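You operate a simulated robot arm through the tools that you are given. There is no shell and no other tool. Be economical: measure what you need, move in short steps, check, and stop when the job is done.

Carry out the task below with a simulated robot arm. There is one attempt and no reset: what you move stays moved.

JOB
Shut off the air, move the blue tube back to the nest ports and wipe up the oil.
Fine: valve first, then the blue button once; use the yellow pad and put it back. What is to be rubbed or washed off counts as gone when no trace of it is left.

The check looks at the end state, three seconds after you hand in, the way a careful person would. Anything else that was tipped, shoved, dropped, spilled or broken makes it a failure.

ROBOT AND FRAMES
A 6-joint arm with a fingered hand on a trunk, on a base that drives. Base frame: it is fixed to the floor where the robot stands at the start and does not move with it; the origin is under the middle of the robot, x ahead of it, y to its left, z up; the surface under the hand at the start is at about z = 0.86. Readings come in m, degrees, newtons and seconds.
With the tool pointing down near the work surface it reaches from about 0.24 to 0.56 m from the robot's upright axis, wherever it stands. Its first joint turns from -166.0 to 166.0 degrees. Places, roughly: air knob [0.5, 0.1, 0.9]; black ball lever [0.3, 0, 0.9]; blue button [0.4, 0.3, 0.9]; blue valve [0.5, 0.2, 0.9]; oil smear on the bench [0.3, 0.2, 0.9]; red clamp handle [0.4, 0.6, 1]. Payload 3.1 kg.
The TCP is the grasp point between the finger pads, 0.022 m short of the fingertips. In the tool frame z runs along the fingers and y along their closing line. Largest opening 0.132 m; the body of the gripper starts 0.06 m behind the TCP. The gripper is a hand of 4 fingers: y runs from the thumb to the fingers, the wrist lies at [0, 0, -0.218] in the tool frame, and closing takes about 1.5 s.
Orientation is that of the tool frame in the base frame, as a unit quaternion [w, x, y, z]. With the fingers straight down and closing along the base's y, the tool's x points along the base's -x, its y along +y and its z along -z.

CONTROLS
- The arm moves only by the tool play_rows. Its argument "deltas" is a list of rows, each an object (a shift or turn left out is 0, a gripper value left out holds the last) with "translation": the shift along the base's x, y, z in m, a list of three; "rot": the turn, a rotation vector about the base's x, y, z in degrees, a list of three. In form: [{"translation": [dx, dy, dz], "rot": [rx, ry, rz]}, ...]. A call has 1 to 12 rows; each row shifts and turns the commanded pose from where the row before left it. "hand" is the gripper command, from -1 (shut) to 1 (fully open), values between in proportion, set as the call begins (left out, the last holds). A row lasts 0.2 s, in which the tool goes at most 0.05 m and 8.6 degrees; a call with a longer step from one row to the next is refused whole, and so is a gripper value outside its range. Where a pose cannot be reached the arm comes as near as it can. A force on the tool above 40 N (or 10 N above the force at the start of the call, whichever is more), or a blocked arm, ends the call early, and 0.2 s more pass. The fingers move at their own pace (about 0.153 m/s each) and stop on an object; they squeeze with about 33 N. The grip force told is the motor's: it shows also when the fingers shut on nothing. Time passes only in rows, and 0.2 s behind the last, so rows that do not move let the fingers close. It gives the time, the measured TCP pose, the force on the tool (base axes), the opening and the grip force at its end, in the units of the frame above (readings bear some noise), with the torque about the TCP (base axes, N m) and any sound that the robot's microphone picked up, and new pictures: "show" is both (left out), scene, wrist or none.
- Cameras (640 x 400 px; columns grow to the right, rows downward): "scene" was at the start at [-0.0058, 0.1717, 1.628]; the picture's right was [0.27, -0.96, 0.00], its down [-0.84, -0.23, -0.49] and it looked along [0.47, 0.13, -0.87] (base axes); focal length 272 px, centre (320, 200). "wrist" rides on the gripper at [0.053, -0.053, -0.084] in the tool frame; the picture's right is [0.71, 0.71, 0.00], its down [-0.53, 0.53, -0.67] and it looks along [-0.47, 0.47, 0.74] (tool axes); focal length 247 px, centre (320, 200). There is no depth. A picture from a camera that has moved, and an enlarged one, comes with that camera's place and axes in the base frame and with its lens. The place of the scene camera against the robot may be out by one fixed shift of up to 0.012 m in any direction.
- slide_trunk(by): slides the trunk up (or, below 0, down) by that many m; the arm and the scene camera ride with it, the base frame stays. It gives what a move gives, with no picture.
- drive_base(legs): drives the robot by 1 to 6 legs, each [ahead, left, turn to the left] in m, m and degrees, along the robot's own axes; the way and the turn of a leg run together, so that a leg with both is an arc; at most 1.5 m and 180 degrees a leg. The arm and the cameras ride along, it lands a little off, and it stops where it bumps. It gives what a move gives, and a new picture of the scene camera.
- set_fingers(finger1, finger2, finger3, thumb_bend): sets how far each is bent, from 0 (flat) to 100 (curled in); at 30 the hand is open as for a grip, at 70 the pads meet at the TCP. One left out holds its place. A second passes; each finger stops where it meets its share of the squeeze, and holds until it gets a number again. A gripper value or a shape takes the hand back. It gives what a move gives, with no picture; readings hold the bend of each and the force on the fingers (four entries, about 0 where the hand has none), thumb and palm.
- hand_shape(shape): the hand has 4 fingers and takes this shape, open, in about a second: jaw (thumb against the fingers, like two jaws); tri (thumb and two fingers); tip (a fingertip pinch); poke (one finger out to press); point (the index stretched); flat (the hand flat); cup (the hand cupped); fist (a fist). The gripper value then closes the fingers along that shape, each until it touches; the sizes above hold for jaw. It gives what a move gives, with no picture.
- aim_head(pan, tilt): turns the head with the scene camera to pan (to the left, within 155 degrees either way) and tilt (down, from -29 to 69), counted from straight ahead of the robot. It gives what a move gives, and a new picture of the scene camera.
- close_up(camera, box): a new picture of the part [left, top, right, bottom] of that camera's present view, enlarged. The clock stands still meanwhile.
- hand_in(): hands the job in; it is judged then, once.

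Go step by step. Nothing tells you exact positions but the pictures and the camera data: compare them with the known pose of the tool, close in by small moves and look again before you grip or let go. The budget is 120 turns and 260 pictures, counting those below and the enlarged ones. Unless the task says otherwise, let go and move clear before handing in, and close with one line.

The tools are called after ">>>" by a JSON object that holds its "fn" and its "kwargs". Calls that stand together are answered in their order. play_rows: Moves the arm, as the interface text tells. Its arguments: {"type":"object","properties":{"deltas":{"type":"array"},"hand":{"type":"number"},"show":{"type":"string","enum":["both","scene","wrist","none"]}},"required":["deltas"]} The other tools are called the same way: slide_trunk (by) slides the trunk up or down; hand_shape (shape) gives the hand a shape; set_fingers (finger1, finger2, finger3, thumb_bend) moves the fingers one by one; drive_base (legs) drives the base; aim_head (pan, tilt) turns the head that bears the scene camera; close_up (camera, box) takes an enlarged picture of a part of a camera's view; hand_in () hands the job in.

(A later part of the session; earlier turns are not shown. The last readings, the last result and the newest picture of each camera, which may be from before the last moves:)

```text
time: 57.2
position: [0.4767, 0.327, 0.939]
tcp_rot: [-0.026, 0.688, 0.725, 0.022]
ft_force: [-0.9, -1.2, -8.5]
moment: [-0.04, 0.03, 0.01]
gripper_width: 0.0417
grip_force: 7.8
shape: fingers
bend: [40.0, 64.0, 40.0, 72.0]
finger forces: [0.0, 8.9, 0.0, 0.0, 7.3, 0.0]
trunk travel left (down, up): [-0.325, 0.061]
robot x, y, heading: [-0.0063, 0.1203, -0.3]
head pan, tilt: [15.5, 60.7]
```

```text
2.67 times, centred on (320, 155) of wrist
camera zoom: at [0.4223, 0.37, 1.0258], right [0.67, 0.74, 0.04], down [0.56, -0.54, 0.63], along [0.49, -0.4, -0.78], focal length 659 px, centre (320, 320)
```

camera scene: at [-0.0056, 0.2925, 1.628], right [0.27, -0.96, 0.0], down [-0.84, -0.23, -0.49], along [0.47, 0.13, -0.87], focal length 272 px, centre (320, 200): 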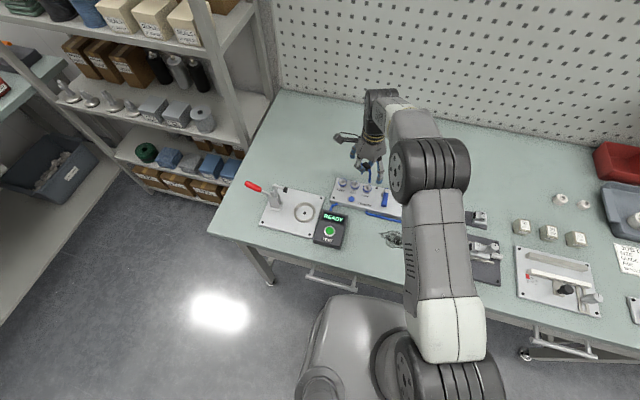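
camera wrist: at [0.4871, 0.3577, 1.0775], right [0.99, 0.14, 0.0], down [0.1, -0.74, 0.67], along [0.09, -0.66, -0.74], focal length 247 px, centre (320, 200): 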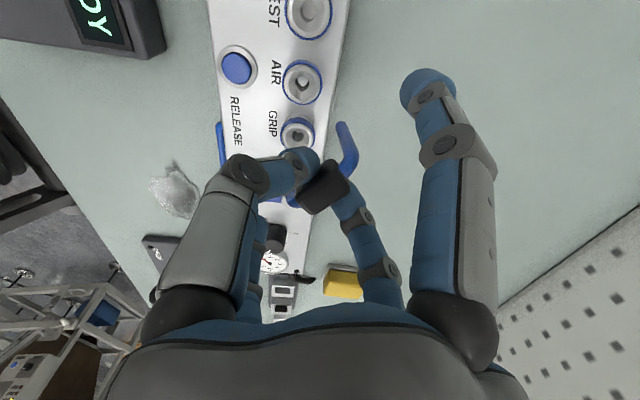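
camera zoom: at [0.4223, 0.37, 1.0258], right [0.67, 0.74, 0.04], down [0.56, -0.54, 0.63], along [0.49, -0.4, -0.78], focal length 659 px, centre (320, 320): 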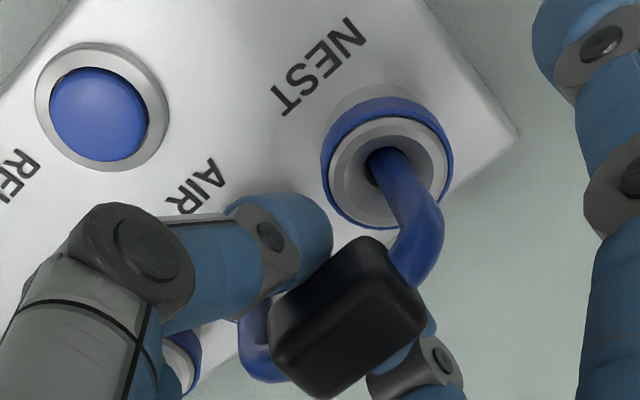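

The fingers slipped down along the block without it going deeper. I'll open them and rise to see how the jumper sits.

>>> {"fn": "set_fingers", "kwargs": {"finger2": 42, "thumb_bend": 42}}

>>> {"fn": "play_rows", "kwargs": {"deltas": [{"translation": [0, 0, 0.02]}, {"translation": [0, 0, 0.03]}, {"translation": [-0.02, 0, 0.03], "rot": [-4, 0, -3]}, {"translation": [-0.03, 0, 0]}]}}

>>> {"fn": "close_up", "kwargs": {"camera": "scene", "box": [325, 165, 373, 195]}}

>>> {"fn": "close_up", "kwargs": {"camera": "wrist", "box": [240, 40, 480, 190]}}

```text
time: 58.2
position: [0.4775, 0.3272, 0.9417]
tcp_rot: [-0.025, 0.688, 0.725, 0.024]
ft_force: [0.1, -0.4, 0.2]
moment: [0.03, 0.0, -0.02]
gripper_width: 0.0619
grip_force: 0.1
shape: fingers
bend: [40.0, 42.0, 40.0, 42.0]
finger forces: [0.1, 0.0, 0.0, 0.0, 0.0, 0.0]
trunk travel left (down, up): [-0.325, 0.061]
robot x, y, heading: [0.0006, 0.1218, -0.1]
head pan, tilt: [15.5, 60.7]
```

```text
time: 59.2
position: [0.4279, 0.3265, 1.0224]
tcp_rot: [0.0, 0.707, 0.707, -0.001]
ft_force: [0.7, 0.3, -0.9]
moment: [-0.02, 0.02, 0.0]
gripper_width: 0.0622
grip_force: 0.1
shape: fingers
bend: [40.0, 42.0, 40.0, 42.0]
finger forces: [0.0, 0.0, 0.0, 0.0, 0.0, 0.0]
trunk travel left (down, up): [-0.325, 0.061]
robot x, y, heading: [-0.004, 0.1198, -0.1]
head pan, tilt: [15.5, 60.7]
camera scene: at [-0.0066, 0.2921, 1.628], right [0.27, -0.96, 0.0], down [-0.84, -0.23, -0.49], along [0.47, 0.13, -0.87], focal length 272 px, centre (320, 200)
camera wrist: at [0.3749, 0.3793, 1.1049], right [0.71, 0.71, 0.0], down [0.53, -0.53, 0.67], along [0.47, -0.47, -0.74], focal length 247 px, centre (320, 200)
```

scene: 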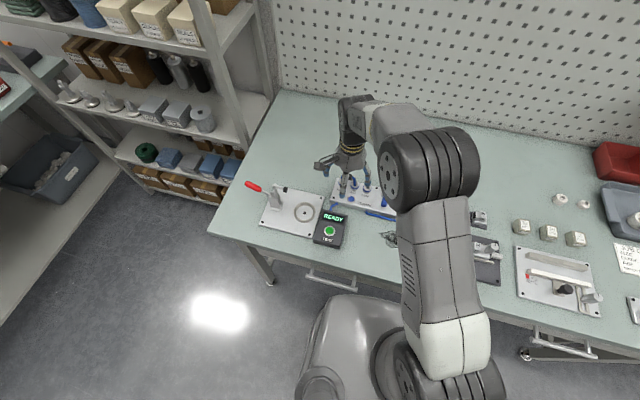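
wrist: 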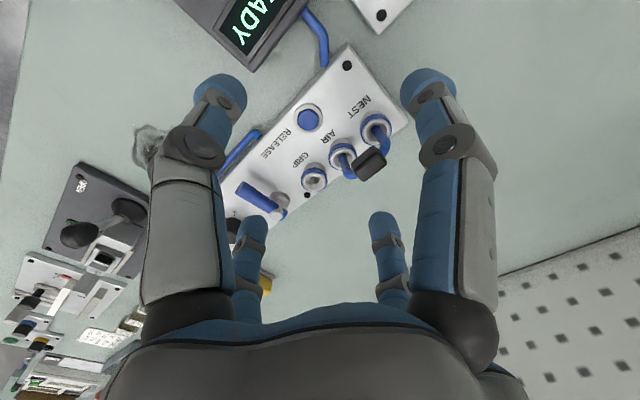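

```text
13.33 times, centred on (349, 180) of scene
camera zoom: at [-0.0066, 0.2921, 1.628], right [0.27, -0.96, 0.0], down [-0.84, -0.23, -0.49], along [0.47, 0.13, -0.87], focal length 3626 px, centre (-67, 467)
```

zoom: 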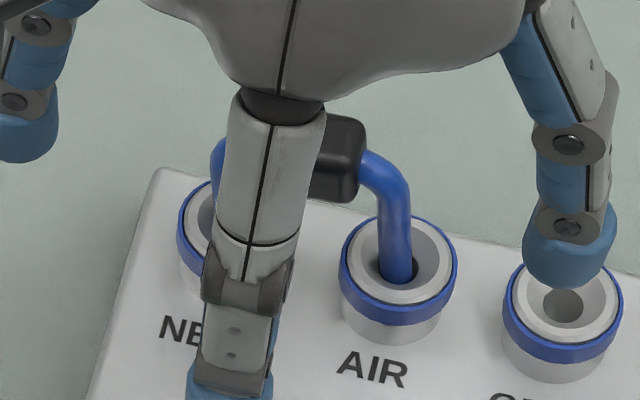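

```text
2.67 times, centred on (360, 115) of wrist
camera zoom: at [0.3749, 0.3793, 1.1049], right [0.71, 0.71, 0.0], down [0.53, -0.53, 0.67], along [0.47, -0.47, -0.74], focal length 659 px, centre (213, 427)
```

zoom: 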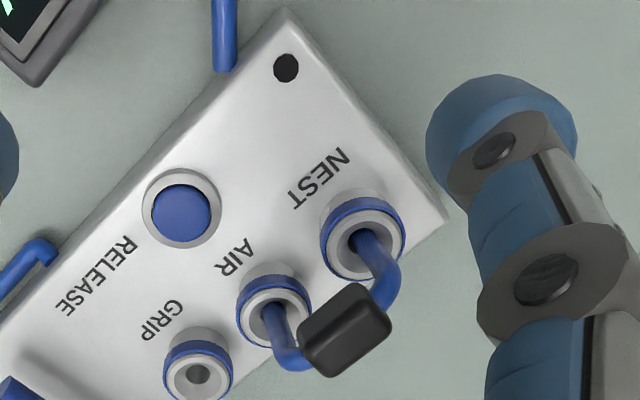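

The jumper stays in NEST and AIR. I'll move the hand off to get an unobstructed check.

>>> {"fn": "play_rows", "kwargs": {"deltas": [{"translation": [-0.03, -0.03, 0.02]}, {"translation": [-0.03, -0.035, 0.01]}, {"translation": [-0.02, -0.035, 0.01]}, {"translation": [0, -0.035, 0.01]}], "show": "none"}}

>>> {"fn": "close_up", "kwargs": {"camera": "scene", "box": [325, 160, 389, 200]}}

>>> {"fn": "close_up", "kwargs": {"camera": "scene", "box": [320, 160, 480, 260]}}

```text
time: 60.2
position: [0.3491, 0.1914, 1.0704]
tcp_rot: [-0.001, 0.707, 0.707, -0.001]
ft_force: [1.0, 0.1, -0.1]
moment: [-0.04, -0.01, 0.01]
gripper_width: 0.0619
grip_force: 0.1
shape: fingers
bend: [40.0, 42.0, 40.0, 42.0]
finger forces: [0.0, 0.1, 0.1, 0.0, 0.0, 0.0]
trunk travel left (down, up): [-0.325, 0.061]
robot x, y, heading: [-0.0009, 0.1185, 0.2]
head pan, tilt: [15.5, 60.7]
```

```text
10.00 times, centred on (357, 180) of scene
camera zoom: at [-0.0058, 0.2914, 1.6281], right [0.27, -0.96, 0.0], down [-0.84, -0.23, -0.49], along [0.47, 0.13, -0.87], focal length 2720 px, centre (-50, 400)
```

zoom: 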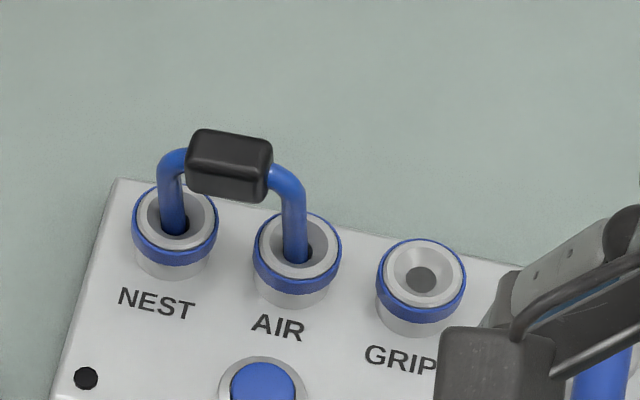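

```text
4.00 times, centred on (400, 210) of scene
camera zoom: at [-0.0058, 0.2914, 1.6281], right [0.27, -0.96, 0.0], down [-0.84, -0.23, -0.49], along [0.47, 0.13, -0.87], focal length 1088 px, centre (0, 160)
```

zoom: 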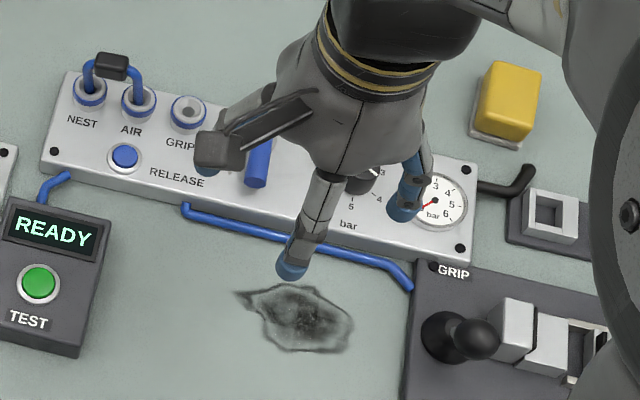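

The jumper sits level in NEST and AIR as deep as it was before, and the gauge shows 0. Next is the pad: I'll return the hand to jaw and drive back to the right to bring it within reach.

>>> {"fn": "hand_shape", "kwargs": {"shape": "jaw"}}

>>> {"fn": "drive_base", "kwargs": {"legs": [[0, -0.13, 0]]}}

>>> {"fn": "close_up", "kwargs": {"camera": "scene", "box": [340, 140, 500, 240]}}

```text
time: 61.1
position: [0.3497, 0.1916, 1.0714]
tcp_rot: [0.0, 0.707, 0.707, -0.001]
ft_force: [0.2, 0.0, 0.4]
moment: [0.0, -0.03, 0.01]
gripper_width: 0.1318
grip_force: 0.0
shape: jaw
bend: [30.0, 30.0, 30.0, 30.0]
finger forces: [0.0, 0.1, 0.0, 0.0, 0.1, 0.0]
trunk travel left (down, up): [-0.325, 0.061]
robot x, y, heading: [0.0, 0.1223, 0.0]
head pan, tilt: [15.5, 60.7]
```

```text
time: 62.4
position: [0.3488, 0.0621, 1.0712]
tcp_rot: [-0.001, 0.707, 0.707, -0.001]
ft_force: [-0.8, -0.3, 0.4]
moment: [0.0, -0.02, -0.03]
gripper_width: 0.1322
grip_force: 0.1
shape: jaw
bend: [30.0, 30.0, 30.0, 30.0]
finger forces: [0.1, 0.0, 0.0, 0.1, 0.0, 0.0]
trunk travel left (down, up): [-0.325, 0.061]
robot x, y, heading: [0.0033, -0.0053, -0.1]
head pan, tilt: [15.5, 60.7]
camera scene: at [-0.0059, 0.1616, 1.6281], right [0.27, -0.96, 0.0], down [-0.84, -0.23, -0.49], along [0.47, 0.13, -0.87], focal length 272 px, centre (320, 200)
```

scene: 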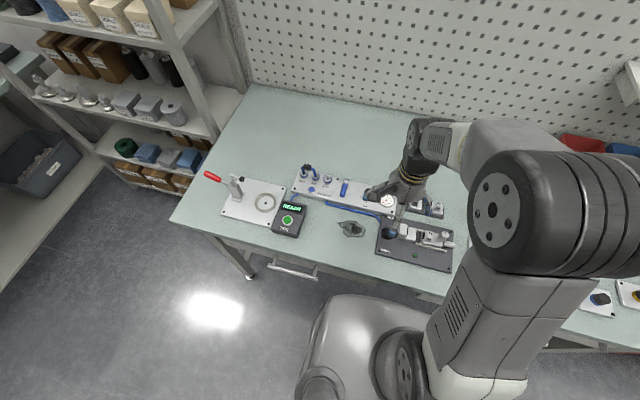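

```text
4.00 times, centred on (420, 190) of scene
camera zoom: at [-0.0059, 0.1616, 1.6281], right [0.27, -0.96, 0.0], down [-0.84, -0.23, -0.49], along [0.47, 0.13, -0.87], focal length 1088 px, centre (-80, 240)
```

zoom: 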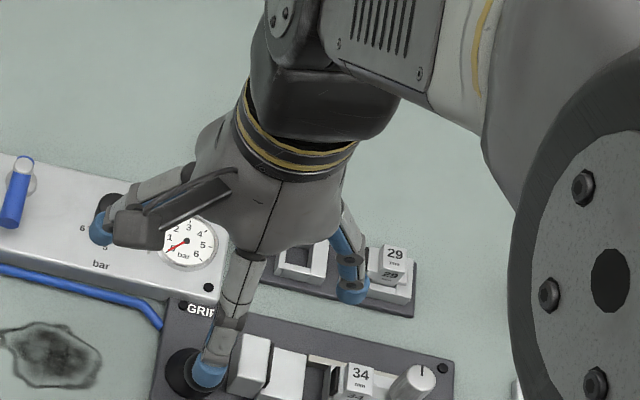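

>>> {"fn": "play_rows", "kwargs": {"deltas": [{"translation": [0.04, 0, 0]}, {"translation": [0.04, 0, 0]}, {"translation": [0.04, 0, 0]}, {}], "show": "wrist"}}

>>> {"fn": "close_up", "kwargs": {"camera": "wrist", "box": [200, 60, 440, 210]}}

>>> {"fn": "close_up", "kwargs": {"camera": "scene", "box": [340, 140, 500, 240]}}

```text
time: 63.4
position: [0.4693, 0.0626, 1.0711]
tcp_rot: [-0.002, 0.707, 0.707, 0.0]
ft_force: [-0.1, -0.3, -0.6]
moment: [0.0, -0.02, -0.01]
gripper_width: 0.1318
grip_force: 0.1
shape: jaw
bend: [30.0, 30.0, 30.0, 30.0]
finger forces: [0.1, 0.0, 0.0, 0.0, 0.1, 0.0]
trunk travel left (down, up): [-0.325, 0.061]
robot x, y, heading: [0.0007, -0.0073, 0.1]
head pan, tilt: [15.5, 60.7]
camera wrist: at [0.4165, 0.1154, 1.1546], right [0.71, 0.71, 0.0], down [0.53, -0.53, 0.67], along [0.47, -0.47, -0.74], focal length 247 px, centre (320, 200)
```

wrist: 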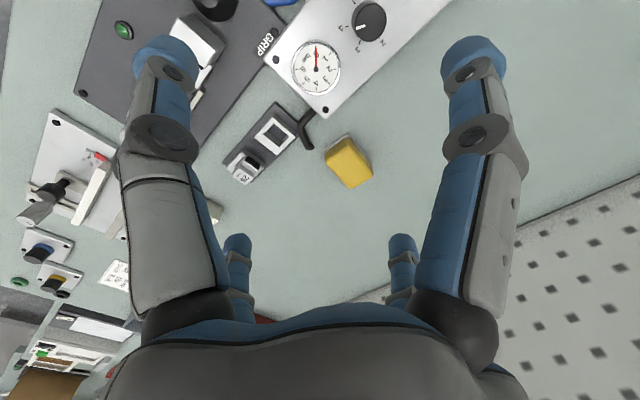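

```text
2.67 times, centred on (320, 135) of wrist
camera zoom: at [0.4165, 0.1154, 1.1546], right [0.71, 0.71, 0.0], down [0.53, -0.53, 0.67], along [0.47, -0.47, -0.74], focal length 659 px, centre (320, 373)
```

zoom: 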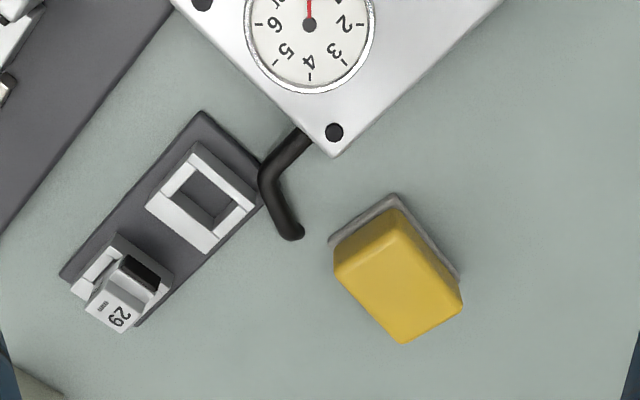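

```text
4.00 times, centred on (420, 190) of scene
camera zoom: at [-0.007, 0.1623, 1.628], right [0.27, -0.96, 0.0], down [-0.84, -0.23, -0.49], along [0.47, 0.13, -0.87], focal length 1088 px, centre (-80, 240)
```

zoom: 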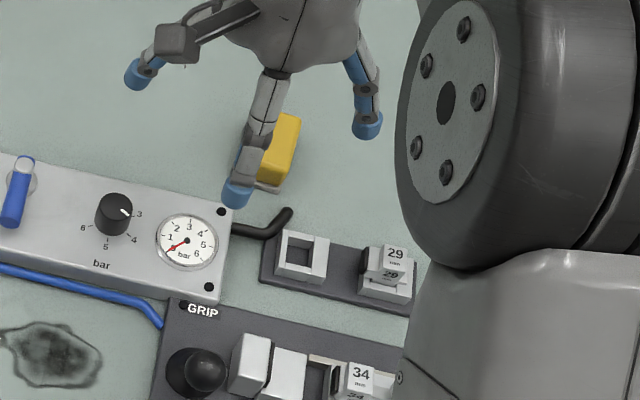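

The pad's holder is centred near (0.572, 0.016) with the pad top at z≈0.90. That's just out of reach, so I'll drive 0.04 m ahead.

>>> {"fn": "drive_base", "kwargs": {"legs": [[0.04, 0, 0]]}}

```text
time: 64.3
position: [0.5097, 0.0632, 1.0717]
tcp_rot: [-0.002, 0.706, 0.708, -0.001]
ft_force: [0.6, 0.2, -0.5]
moment: [0.0, -0.01, -0.02]
gripper_width: 0.1321
grip_force: 0.0
shape: jaw
bend: [30.0, 30.0, 30.0, 30.0]
finger forces: [0.0, 0.1, 0.1, 0.1, 0.0, 0.0]
trunk travel left (down, up): [-0.325, 0.061]
robot x, y, heading: [0.0436, -0.0062, -0.1]
head pan, tilt: [15.5, 60.7]
camera scene: at [0.0349, 0.1627, 1.628], right [0.27, -0.96, 0.0], down [-0.84, -0.23, -0.49], along [0.47, 0.13, -0.87], focal length 272 px, centre (320, 200)
```

scene: 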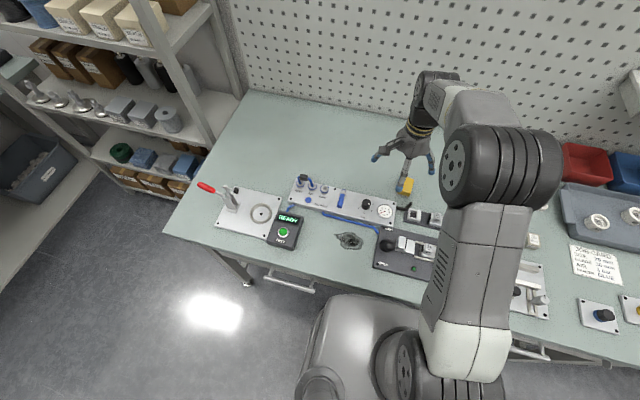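

>>> {"fn": "play_rows", "kwargs": {"deltas": [{"translation": [0.03, -0.02, -0.02]}, {"translation": [0.03, -0.025, -0.025]}, {"translation": [0.002, -0.002, -0.035]}, {"translation": [0, 0, -0.03]}, {}]}}

>>> {"fn": "close_up", "kwargs": {"camera": "wrist", "box": [200, 60, 440, 210]}}

>>> {"fn": "close_up", "kwargs": {"camera": "scene", "box": [360, 140, 456, 200]}}

```text
time: 65.5
position: [0.5704, 0.0165, 0.9627]
tcp_rot: [0.0, 0.706, 0.708, -0.001]
ft_force: [-0.2, 0.0, 0.4]
moment: [0.01, 0.03, 0.01]
gripper_width: 0.1322
grip_force: 0.1
shape: jaw
bend: [30.0, 30.0, 30.0, 30.0]
finger forces: [0.0, 0.0, 0.1, 0.1, 0.0, 0.0]
trunk travel left (down, up): [-0.325, 0.061]
robot x, y, heading: [0.0413, -0.0091, 0.1]
head pan, tilt: [15.5, 60.7]
camera scene: at [0.0332, 0.1627, 1.628], right [0.27, -0.96, 0.0], down [-0.84, -0.23, -0.49], along [0.47, 0.13, -0.87], focal length 272 px, centre (320, 200)
camera wrist: at [0.5185, 0.0685, 1.0442], right [0.71, 0.71, 0.0], down [0.53, -0.53, 0.67], along [0.47, -0.47, -0.74], focal length 247 px, centre (320, 200)
```

scene: 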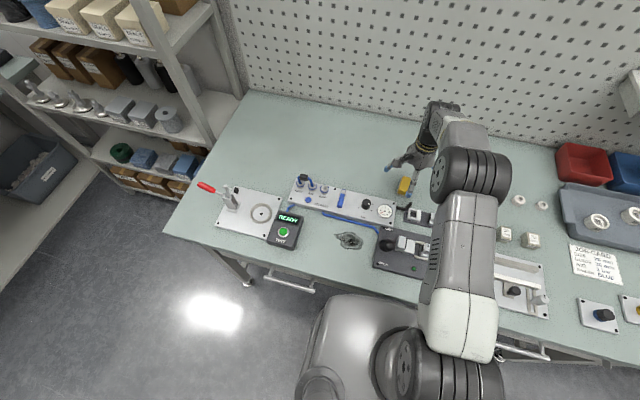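
wrist: 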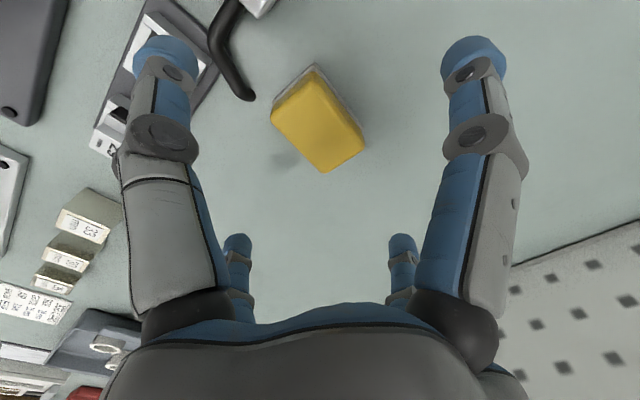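

```text
2.67 times, centred on (320, 135) of wrist
camera zoom: at [0.5185, 0.0685, 1.0442], right [0.71, 0.71, 0.0], down [0.53, -0.53, 0.67], along [0.47, -0.47, -0.74], focal length 659 px, centre (320, 373)
```

zoom: 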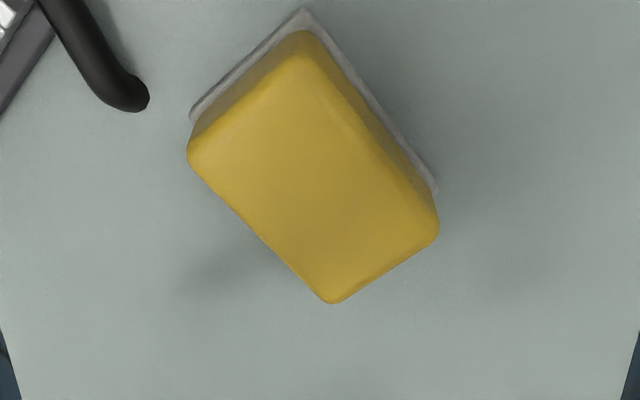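

```text
6.67 times, centred on (408, 170) of scene
camera zoom: at [0.0332, 0.1627, 1.628], right [0.27, -0.96, 0.0], down [-0.84, -0.23, -0.49], along [0.47, 0.13, -0.87], focal length 1813 px, centre (-267, 400)
```

zoom: 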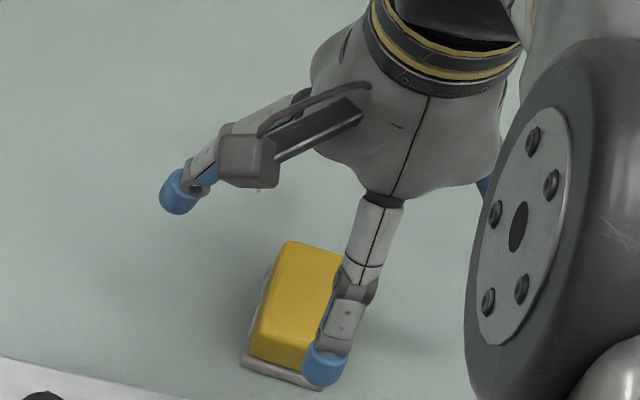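

The pad top is at z≈0.891, centred at about (0.573, 0.014) with a yaw of about -6°. I'll half-close the hand, align it and descend to grip its upper part, clear of the black hose.

>>> {"fn": "play_rows", "kwargs": {"deltas": [{"rot": [0, 0, -6], "translation": [0.0025, -0.002, 0]}, {}, {}, {"translation": [0, 0, -0.03]}, {"translation": [0, 0, -0.02]}, {}], "hand": 0.36, "show": "none"}}

>>> {"fn": "close_up", "kwargs": {"camera": "wrist", "box": [200, 60, 440, 210]}}

>>> {"fn": "close_up", "kwargs": {"camera": "scene", "box": [360, 140, 456, 200]}}

```text
time: 66.9
position: [0.5732, 0.0145, 0.9121]
tcp_rot: [0.0, 0.743, 0.67, -0.001]
ft_force: [0.1, -0.5, -0.8]
moment: [-0.01, 0.03, 0.03]
gripper_width: 0.0903
grip_force: 0.1
shape: jaw
bend: [28.0, 28.0, 28.0, 68.0]
finger forces: [0.0, 0.0, 0.1, 0.0, 0.0, 0.0]
trunk travel left (down, up): [-0.325, 0.061]
robot x, y, heading: [0.041, -0.0063, 0.2]
head pan, tilt: [15.5, 60.7]
```

```text
2.67 times, centred on (320, 135) of wrist
camera zoom: at [0.5267, 0.0717, 0.9946], right [0.78, 0.63, 0.0], down [0.47, -0.58, 0.67], along [0.42, -0.52, -0.74], focal length 659 px, centre (320, 373)
```

zoom: 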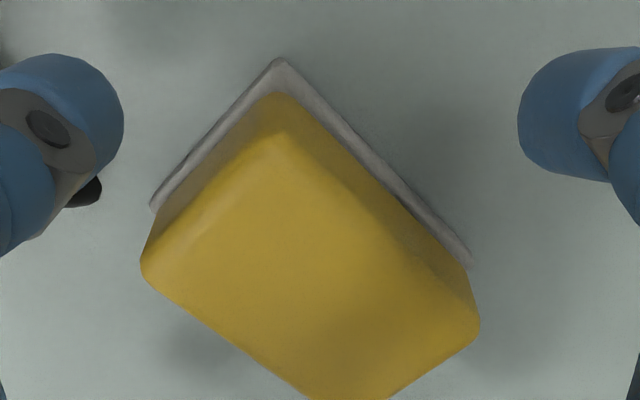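

```text
6.67 times, centred on (408, 170) of scene
camera zoom: at [0.0337, 0.1626, 1.628], right [0.27, -0.96, 0.0], down [-0.84, -0.23, -0.49], along [0.47, 0.13, -0.87], focal length 1813 px, centre (-267, 400)
```

zoom: 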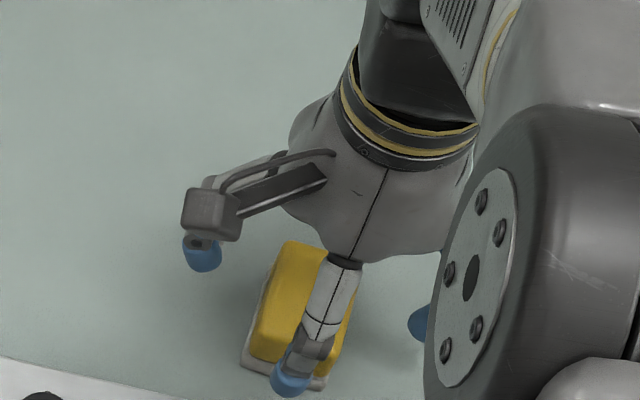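

The pad is centred under the hand. I'll descend 14 mm and close.

>>> {"fn": "play_rows", "kwargs": {"deltas": [{"translation": [0, 0, -0.008]}, {"translation": [0, 0, -0.006]}, {}], "show": "none"}}

>>> {"fn": "play_rows", "kwargs": {"deltas": [{}, {}, {}, {}, {}, {}], "hand": -1, "show": "none"}}

>>> {"fn": "close_up", "kwargs": {"camera": "wrist", "box": [200, 80, 440, 230]}}

>>> {"fn": "close_up", "kwargs": {"camera": "scene", "box": [360, 140, 456, 200]}}

```text
time: 67.7
position: [0.5724, 0.014, 0.8974]
tcp_rot: [-0.001, 0.742, 0.67, -0.001]
ft_force: [-1.5, 0.8, 0.0]
moment: [0.0, 0.01, -0.01]
gripper_width: 0.0904
grip_force: 0.1
shape: jaw
bend: [28.0, 28.0, 28.0, 68.0]
finger forces: [0.0, 0.0, 0.0, 0.0, 0.1, 0.0]
trunk travel left (down, up): [-0.325, 0.061]
robot x, y, heading: [0.0416, -0.0074, 0.2]
head pan, tilt: [15.5, 60.7]
```

```text
time: 69.1
position: [0.5731, 0.0143, 0.8974]
tcp_rot: [0.0, 0.742, 0.67, -0.002]
ft_force: [0.5, 0.3, 0.3]
moment: [-0.01, -0.03, 0.02]
gripper_width: 0.0468
grip_force: 33.1
shape: jaw
bend: [78.0, 41.0, 78.0, 70.0]
finger forces: [30.0, 29.8, 30.0, 0.0, 30.1, 0.1]
trunk travel left (down, up): [-0.325, 0.061]
robot x, y, heading: [0.0358, -0.0113, 0.2]
head pan, tilt: [15.5, 60.7]
```

```text
2.67 times, centred on (320, 155) of wrist
camera zoom: at [0.5268, 0.072, 0.9806], right [0.78, 0.63, 0.0], down [0.47, -0.58, 0.67], along [0.42, -0.52, -0.74], focal length 659 px, centre (320, 320)
```

zoom: 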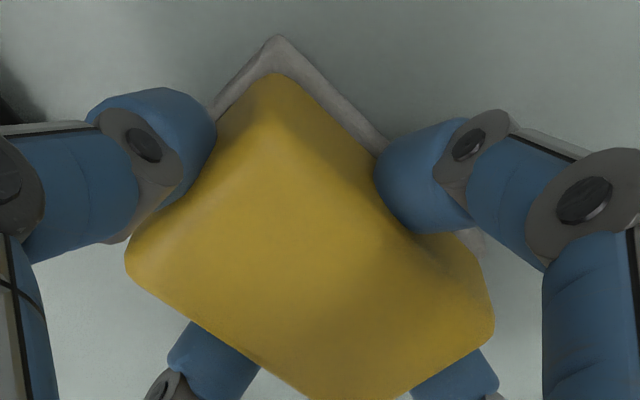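

```text
6.67 times, centred on (408, 170) of scene
camera zoom: at [0.0339, 0.1626, 1.628], right [0.27, -0.96, 0.0], down [-0.84, -0.23, -0.49], along [0.47, 0.13, -0.87], focal length 1813 px, centre (-267, 400)
```

zoom: 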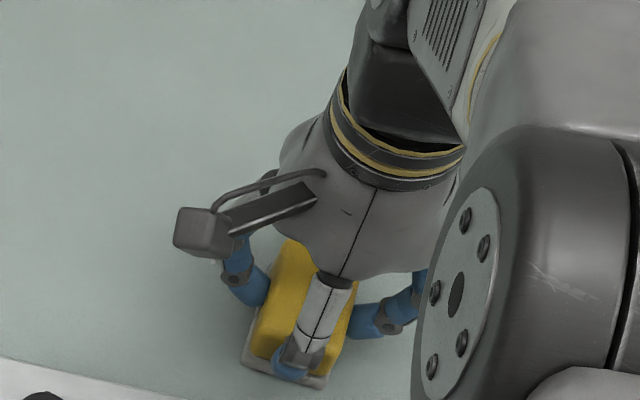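

The pad is gripped firmly by all four fingers. I'll lift it straight up and carry it over to the smear.

>>> {"fn": "play_rows", "kwargs": {"deltas": [{"translation": [0, 0, 0.02]}, {"translation": [0, 0, 0.04]}, {"translation": [0, 0, 0.045]}, {"translation": [0, 0, 0.03]}, {"translation": [-0.03, 0.025, 0]}, {"translation": [-0.04, 0.025, 0]}, {"translation": [-0.04, 0.025, 0]}, {"translation": [-0.04, 0.02, 0]}, {"translation": [-0.03, 0.01, 0]}, {}]}}

>>> {"fn": "close_up", "kwargs": {"camera": "scene", "box": [300, 180, 460, 280]}}

```text
time: 71.3
position: [0.3937, 0.1195, 1.0323]
tcp_rot: [-0.001, 0.743, 0.669, -0.001]
ft_force: [-0.2, 0.2, 0.5]
moment: [0.03, 0.02, 0.01]
gripper_width: 0.0468
grip_force: 32.7
shape: jaw
bend: [78.0, 41.0, 78.0, 70.0]
finger forces: [30.2, 29.9, 29.9, 0.0, 29.9, 0.0]
trunk travel left (down, up): [-0.325, 0.061]
robot x, y, heading: [0.0408, -0.0062, 0.0]
head pan, tilt: [15.5, 60.7]
camera scene: at [0.0344, 0.1626, 1.628], right [0.27, -0.96, 0.0], down [-0.84, -0.23, -0.49], along [0.47, 0.13, -0.87], focal length 272 px, centre (320, 200)
camera wrist: at [0.3484, 0.177, 1.1153], right [0.78, 0.63, 0.0], down [0.47, -0.58, 0.67], along [0.42, -0.52, -0.74], focal length 247 px, centre (320, 200)
```

scene: 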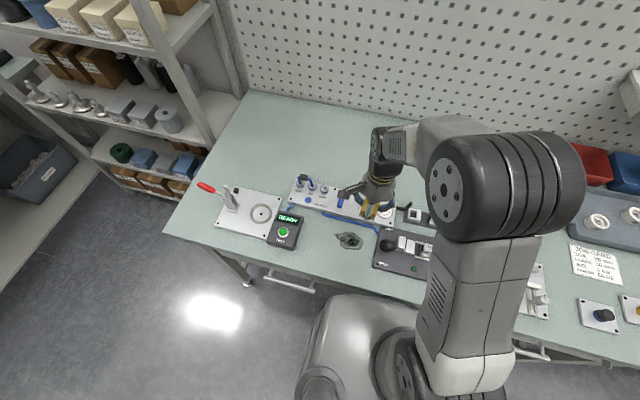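
wrist: 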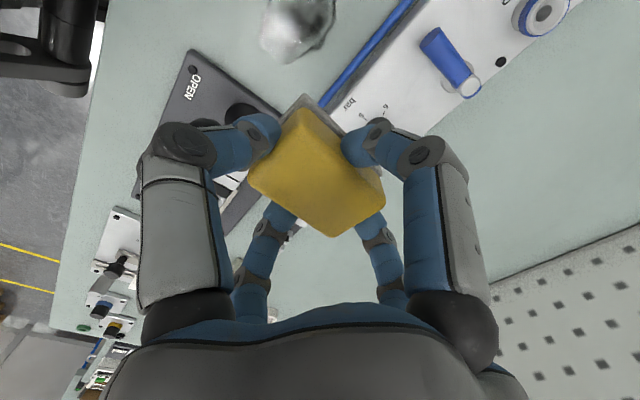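

```text
4.00 times, centred on (380, 230) of scene
camera zoom: at [0.0344, 0.1626, 1.628], right [0.27, -0.96, 0.0], down [-0.84, -0.23, -0.49], along [0.47, 0.13, -0.87], focal length 1088 px, centre (80, 80)
```

zoom: 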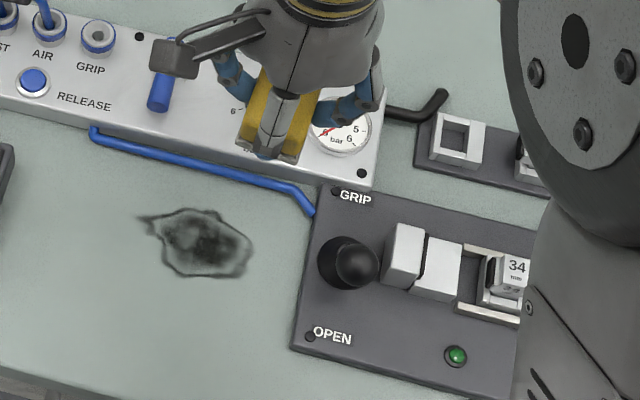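

I'll check whether the grey base came along with the pad or stayed on the bench.

>>> {"fn": "close_up", "kwargs": {"camera": "scene", "box": [350, 180, 414, 220]}}

>>> {"fn": "close_up", "kwargs": {"camera": "wrist", "box": [240, 80, 400, 180]}}

>>> {"fn": "close_up", "kwargs": {"camera": "scene", "box": [370, 140, 466, 200]}}

```text
10.00 times, centred on (382, 200) of scene
camera zoom: at [0.0344, 0.1626, 1.628], right [0.27, -0.96, 0.0], down [-0.84, -0.23, -0.49], along [0.47, 0.13, -0.87], focal length 2720 px, centre (-300, 200)
```

zoom: 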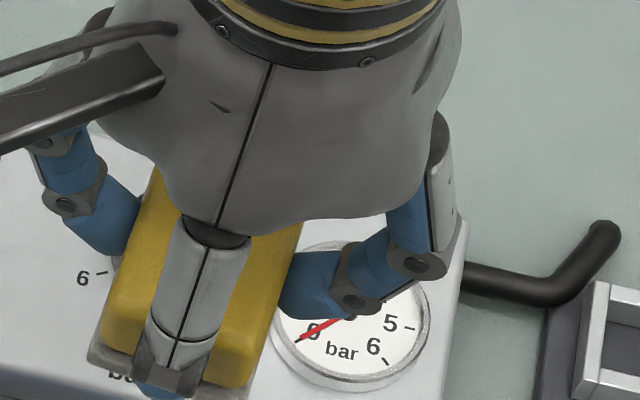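

```text
4.00 times, centred on (320, 130) of wrist
camera zoom: at [0.3484, 0.177, 1.1153], right [0.78, 0.63, 0.0], down [0.47, -0.58, 0.67], along [0.42, -0.52, -0.74], focal length 988 px, centre (320, 480)
```

zoom: 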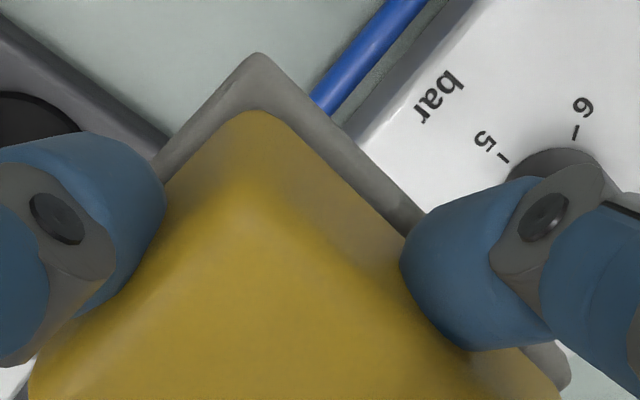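

```text
6.67 times, centred on (418, 170) of scene
camera zoom: at [0.0344, 0.1626, 1.628], right [0.27, -0.96, 0.0], down [-0.84, -0.23, -0.49], along [0.47, 0.13, -0.87], focal length 1813 px, centre (-333, 400)
```

zoom: 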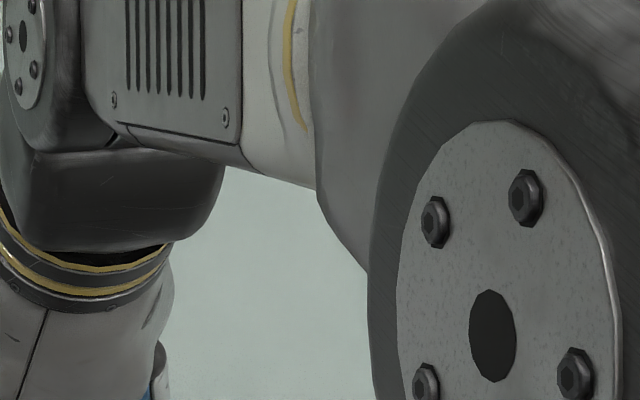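

The grey layer is the pad's own base. The smear spans x≈0.32–0.38 and y≈0.11–0.20. I'll yaw the hand +45° to keep the fingers off the ball lever and tube, then lower over it.

>>> {"fn": "play_rows", "kwargs": {"deltas": [{"rot": [0, 0, 7.5], "translation": [-0.01, 0.006, 0]}, {"rot": [0, 0, 7.5], "translation": [-0.01, 0.006, 0]}, {"rot": [0, 0, 7.5], "translation": [-0.01, 0.006, 0]}, {"rot": [0, 0, 7.5], "translation": [-0.01, 0.006, 0]}, {"rot": [0, 0, 7.5], "translation": [-0.009, 0.006, 0]}, {"rot": [0, 0, 7.5], "translation": [-0.004, 0.0, -0.02]}, {"translation": [0, 0, -0.045]}, {"translation": [0, 0, -0.045]}, {}], "show": "none"}}

>>> {"fn": "close_up", "kwargs": {"camera": "scene", "box": [300, 180, 460, 280]}}

>>> {"fn": "close_up", "kwargs": {"camera": "wrist", "box": [160, 40, 480, 240]}}

```text
time: 73.3
position: [0.3408, 0.1501, 0.9208]
tcp_rot: [0.0, 0.43, 0.903, -0.001]
ft_force: [0.4, -0.4, 0.2]
moment: [-0.01, 0.0, -0.05]
gripper_width: 0.0466
grip_force: 33.2
shape: jaw
bend: [78.0, 41.0, 78.0, 70.0]
finger forces: [30.1, 29.8, 30.0, 0.0, 29.8, 0.1]
trunk travel left (down, up): [-0.325, 0.061]
robot x, y, heading: [0.0407, -0.0076, 0.1]
head pan, tilt: [15.5, 60.7]
```

```text
4.00 times, centred on (380, 230) of scene
camera zoom: at [0.0331, 0.1623, 1.628], right [0.27, -0.96, 0.0], down [-0.84, -0.23, -0.49], along [0.47, 0.13, -0.87], focal length 1088 px, centre (80, 80)
```

zoom: 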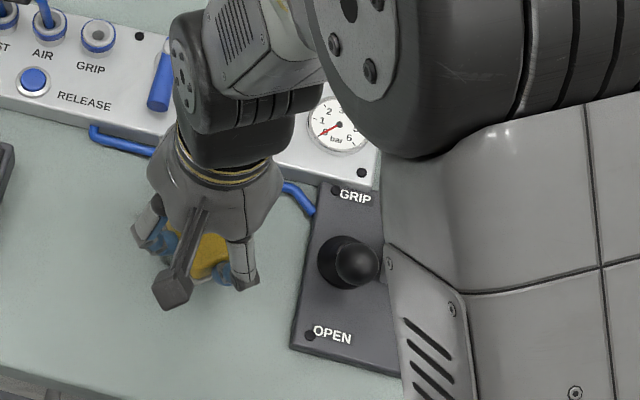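

```text
2.00 times, centred on (320, 140) of wrist
camera zoom: at [0.2664, 0.1569, 1.0047], right [0.1, 0.99, 0.0], down [0.74, -0.08, 0.67], along [0.66, -0.07, -0.74], focal length 494 px, centre (320, 320)
```

zoom: 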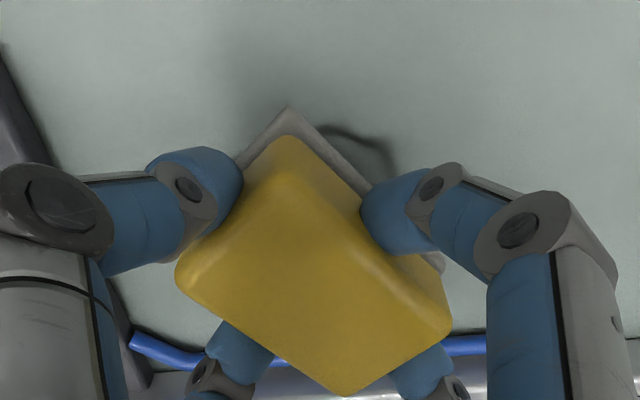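

>>> {"fn": "play_rows", "kwargs": {"deltas": [{"translation": [0, 0, -0.012]}, {"translation": [0, 0, -0.006]}, {"translation": [0, 0, -0.003]}, {"translation": [0, 0, -0.002]}, {}], "show": "none"}}

```text
time: 74.5
position: [0.3407, 0.1489, 0.8989]
tcp_rot: [-0.001, 0.43, 0.903, -0.001]
ft_force: [0.0, -0.1, -1.2]
moment: [-0.01, 0.0, 0.0]
gripper_width: 0.0469
grip_force: 33.0
shape: jaw
bend: [78.0, 41.0, 78.0, 70.0]
finger forces: [30.1, 29.9, 30.0, 0.0, 29.9, 0.0]
trunk travel left (down, up): [-0.325, 0.061]
robot x, y, heading: [0.0404, -0.0083, -0.0]
head pan, tilt: [15.5, 60.7]
```

>>> {"fn": "play_rows", "kwargs": {"deltas": [{"translation": [0, 0, -0.002]}, {"translation": [0, 0, -0.002]}, {}], "show": "none"}}

```text
time: 75.3
position: [0.3405, 0.1498, 0.8954]
tcp_rot: [0.0, 0.429, 0.903, 0.0]
ft_force: [0.2, 0.9, 14.1]
moment: [-0.07, 0.03, 0.0]
gripper_width: 0.0468
grip_force: 33.5
shape: jaw
bend: [78.0, 41.0, 78.0, 70.0]
finger forces: [31.1, 31.4, 31.0, 0.0, 31.9, 0.0]
trunk travel left (down, up): [-0.325, 0.061]
robot x, y, heading: [0.036, -0.0047, 0.1]
head pan, tilt: [15.5, 60.7]
```

The pad is in contact at about 14 N. Now I'll wipe in a raster.

>>> {"fn": "play_rows", "kwargs": {"deltas": [{"translation": [0.0215, -0.0098, 0]}, {"translation": [0, -0.012, 0]}, {"translation": [-0.025, 0, 0]}, {"translation": [-0.025, 0, 0]}, {"translation": [0, 0.014, 0]}, {"translation": [0.025, 0, 0]}, {"translation": [0.025, 0, 0]}, {"translation": [0, 0.014, 0]}, {"translation": [-0.025, 0, 0]}, {"translation": [-0.025, 0, 0]}, {"translation": [0, 0.014, 0]}, {"translation": [0.025, 0, 0]}], "show": "none"}}

>>> {"fn": "play_rows", "kwargs": {"deltas": [{"translation": [0.025, 0, 0]}, {"translation": [0, 0.014, 0]}, {"translation": [-0.025, 0, 0]}, {"translation": [-0.025, 0, 0]}, {"translation": [0, -0.02, 0]}, {"translation": [0, -0.02, 0]}, {"translation": [0.02, -0.016, 0]}, {"translation": [0.01, 0.02, 0]}, {"translation": [0, 0.02, 0]}, {"translation": [0.01, 0.016, 0]}, {"translation": [0.01, -0.02, 0]}, {"translation": [0, -0.02, 0]}], "show": "wrist"}}

>>> {"fn": "close_up", "kwargs": {"camera": "scene", "box": [300, 180, 460, 280]}}

```text
time: 77.9
position: [0.3348, 0.1709, 0.8947]
tcp_rot: [-0.001, 0.43, 0.903, -0.001]
ft_force: [-5.6, 1.5, 15.0]
moment: [0.03, 0.15, -0.01]
gripper_width: 0.0476
grip_force: 32.6
shape: jaw
bend: [78.0, 41.0, 79.0, 70.0]
finger forces: [35.5, 33.1, 32.8, 0.0, 34.7, 0.0]
trunk travel left (down, up): [-0.325, 0.061]
robot x, y, heading: [0.0379, -0.0066, 0.1]
head pan, tilt: [15.5, 60.7]
```

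```text
time: 80.5
position: [0.3631, 0.1439, 0.8955]
tcp_rot: [0.001, 0.43, 0.903, -0.001]
ft_force: [0.2, 2.2, 7.0]
moment: [0.02, 0.03, -0.05]
gripper_width: 0.0475
grip_force: 33.0
shape: jaw
bend: [78.0, 41.0, 79.0, 70.0]
finger forces: [34.4, 34.2, 33.6, 0.1, 32.5, 0.0]
trunk travel left (down, up): [-0.325, 0.061]
robot x, y, heading: [0.0382, -0.0095, 0.2]
head pan, tilt: [15.5, 60.7]
camera wrist: at [0.2877, 0.1505, 0.9785], right [0.1, 0.99, 0.0], down [0.74, -0.08, 0.67], along [0.66, -0.07, -0.74], focal length 247 px, centre (320, 200)
```

wrist: 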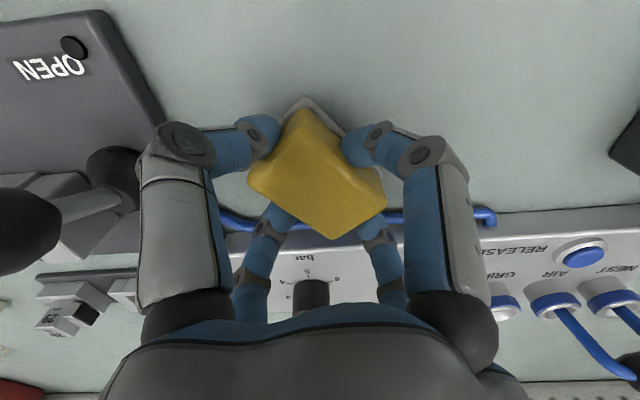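

```text
4.00 times, centred on (380, 230) of scene
camera zoom: at [0.0331, 0.1626, 1.628], right [0.27, -0.96, 0.0], down [-0.84, -0.23, -0.49], along [0.47, 0.13, -0.87], focal length 1088 px, centre (80, 80)
```

zoom: 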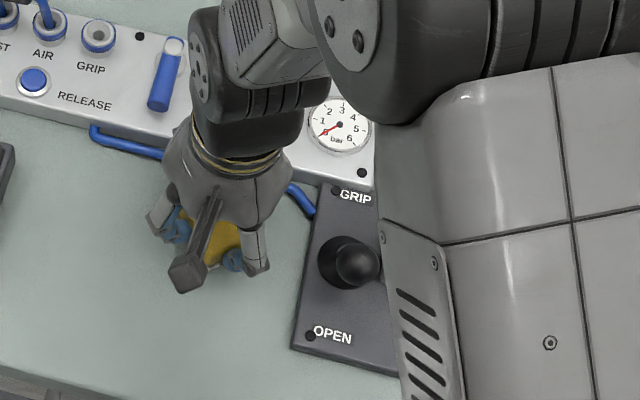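

The area in view looks clean. I'll lift the pad and inspect underneath.

>>> {"fn": "play_rows", "kwargs": {"deltas": [{"translation": [-0.02, 0.0, 0]}, {"translation": [-0.02, 0.0, 0]}, {"translation": [0, 0, 0.04]}, {"translation": [0, 0, 0.045]}, {"translation": [0.01, -0.01, 0.045]}, {"translation": [0.04, -0.02, 0]}, {"translation": [0.04, -0.02, 0]}, {"translation": [0.04, -0.02, 0]}], "show": "wrist"}}

>>> {"fn": "close_up", "kwargs": {"camera": "scene", "box": [290, 190, 418, 270]}}

```text
time: 82.3
position: [0.4531, 0.0725, 1.0241]
tcp_rot: [-0.001, 0.43, 0.903, -0.002]
ft_force: [-0.6, 0.1, -0.8]
moment: [0.01, -0.02, 0.0]
gripper_width: 0.0476
grip_force: 32.3
shape: jaw
bend: [78.0, 41.0, 79.0, 70.0]
finger forces: [33.7, 33.1, 33.5, 0.1, 31.7, 0.0]
trunk travel left (down, up): [-0.325, 0.061]
robot x, y, heading: [0.0359, -0.0082, 0.0]
head pan, tilt: [15.5, 60.7]
camera wrist: at [0.3793, 0.0794, 1.1085], right [0.1, 0.99, 0.0], down [0.74, -0.08, 0.67], along [0.66, -0.07, -0.75], focal length 247 px, centre (320, 200)
```

wrist: 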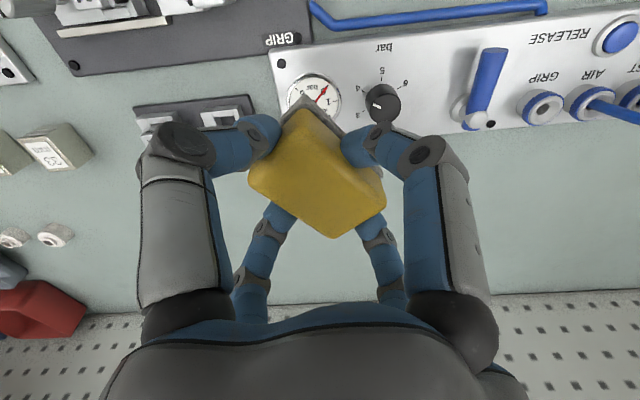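

```text
5.00 times, centred on (354, 230) of scene
camera zoom: at [0.0354, 0.1621, 1.628], right [0.27, -0.96, 0.0], down [-0.84, -0.23, -0.49], along [0.47, 0.13, -0.87], focal length 1360 px, centre (150, 50)
```

zoom: 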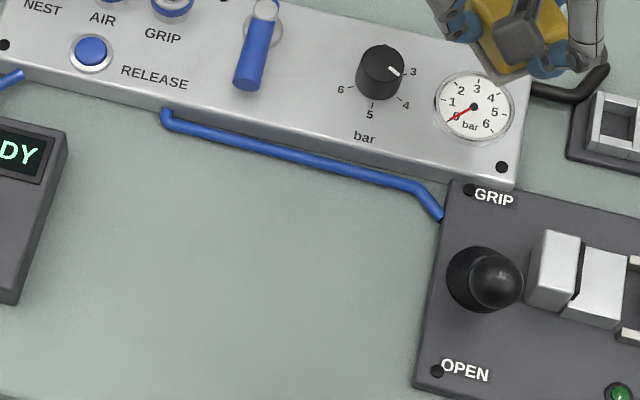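

The smear appears gone. I'll take a tighter look for traces while carrying on.

>>> {"fn": "close_up", "kwargs": {"camera": "scene", "box": [320, 218, 376, 253]}}

>>> {"fn": "play_rows", "kwargs": {"deltas": [{"rot": [0, 0, -7.5], "translation": [0.02, -0.01, 0]}, {"rot": [0, 0, -7.5], "translation": [0.02, -0.01, 0]}, {"rot": [0, 0, -7.5], "translation": [0.02, -0.01, 0]}, {"rot": [0, 0, -7.5], "translation": [0.02, -0.01, 0]}, {"rot": [0, 0, -7.5], "translation": [0.02, -0.01, 0]}, {"rot": [0, 0, -7.5], "translation": [0.019, -0.0075, 0]}, {}], "show": "scene"}}

```text
11.43 times, centred on (348, 236) of scene
camera zoom: at [0.0354, 0.1621, 1.628], right [0.27, -0.96, 0.0], down [-0.84, -0.23, -0.49], along [0.47, 0.13, -0.87], focal length 3108 px, centre (0, -206)
```

zoom: 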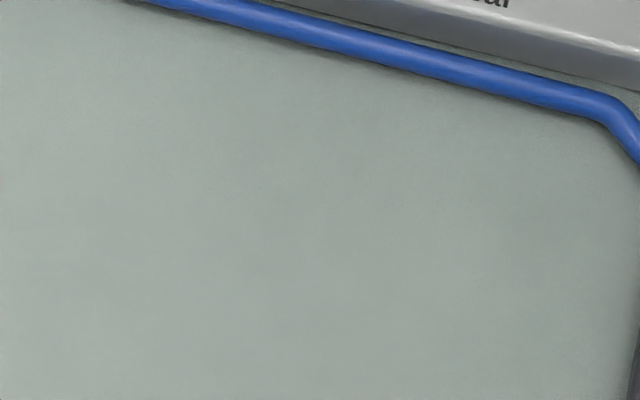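

```text
time: 83.9
position: [0.571, 0.0158, 1.0243]
tcp_rot: [-0.001, 0.743, 0.669, 0.0]
ft_force: [0.3, -0.6, 0.0]
moment: [0.02, 0.02, 0.03]
gripper_width: 0.047
grip_force: 33.0
shape: jaw
bend: [78.0, 41.0, 79.0, 70.0]
finger forces: [33.6, 33.0, 33.5, 0.1, 31.3, 0.0]
trunk travel left (down, up): [-0.325, 0.061]
robot x, y, heading: [0.0426, -0.0092, 0.3]
head pan, tilt: [15.5, 60.7]
camera scene: at [0.0333, 0.1628, 1.628], right [0.27, -0.96, 0.0], down [-0.84, -0.23, -0.49], along [0.47, 0.13, -0.87], focal length 272 px, centre (320, 200)
```

scene: 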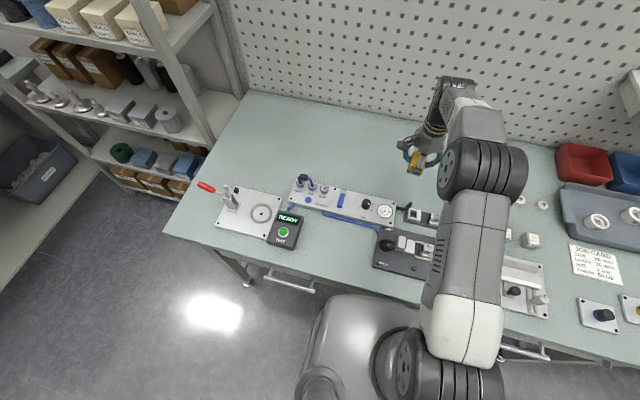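

The bench is spotless. I'll set the pad back down at its pick-up pose.

>>> {"fn": "play_rows", "kwargs": {"deltas": [{"translation": [0.0015, -0.001, -0.04]}, {"translation": [0, 0, -0.04]}, {"translation": [0, 0, -0.03]}, {"translation": [0, 0, -0.01]}, {"translation": [0, 0, -0.004]}, {"translation": [0, 0, -0.002]}, {}], "show": "none"}}

```text
time: 85.5
position: [0.5731, 0.0149, 0.8982]
tcp_rot: [0.0, 0.742, 0.67, 0.0]
ft_force: [-0.3, -0.1, -1.5]
moment: [-0.01, 0.02, 0.05]
gripper_width: 0.0474
grip_force: 33.1
shape: jaw
bend: [78.0, 41.0, 79.0, 70.0]
finger forces: [33.6, 32.8, 33.5, 0.0, 31.0, 0.1]
trunk travel left (down, up): [-0.325, 0.061]
robot x, y, heading: [0.0372, -0.0114, 0.1]
head pan, tilt: [15.5, 60.7]
```

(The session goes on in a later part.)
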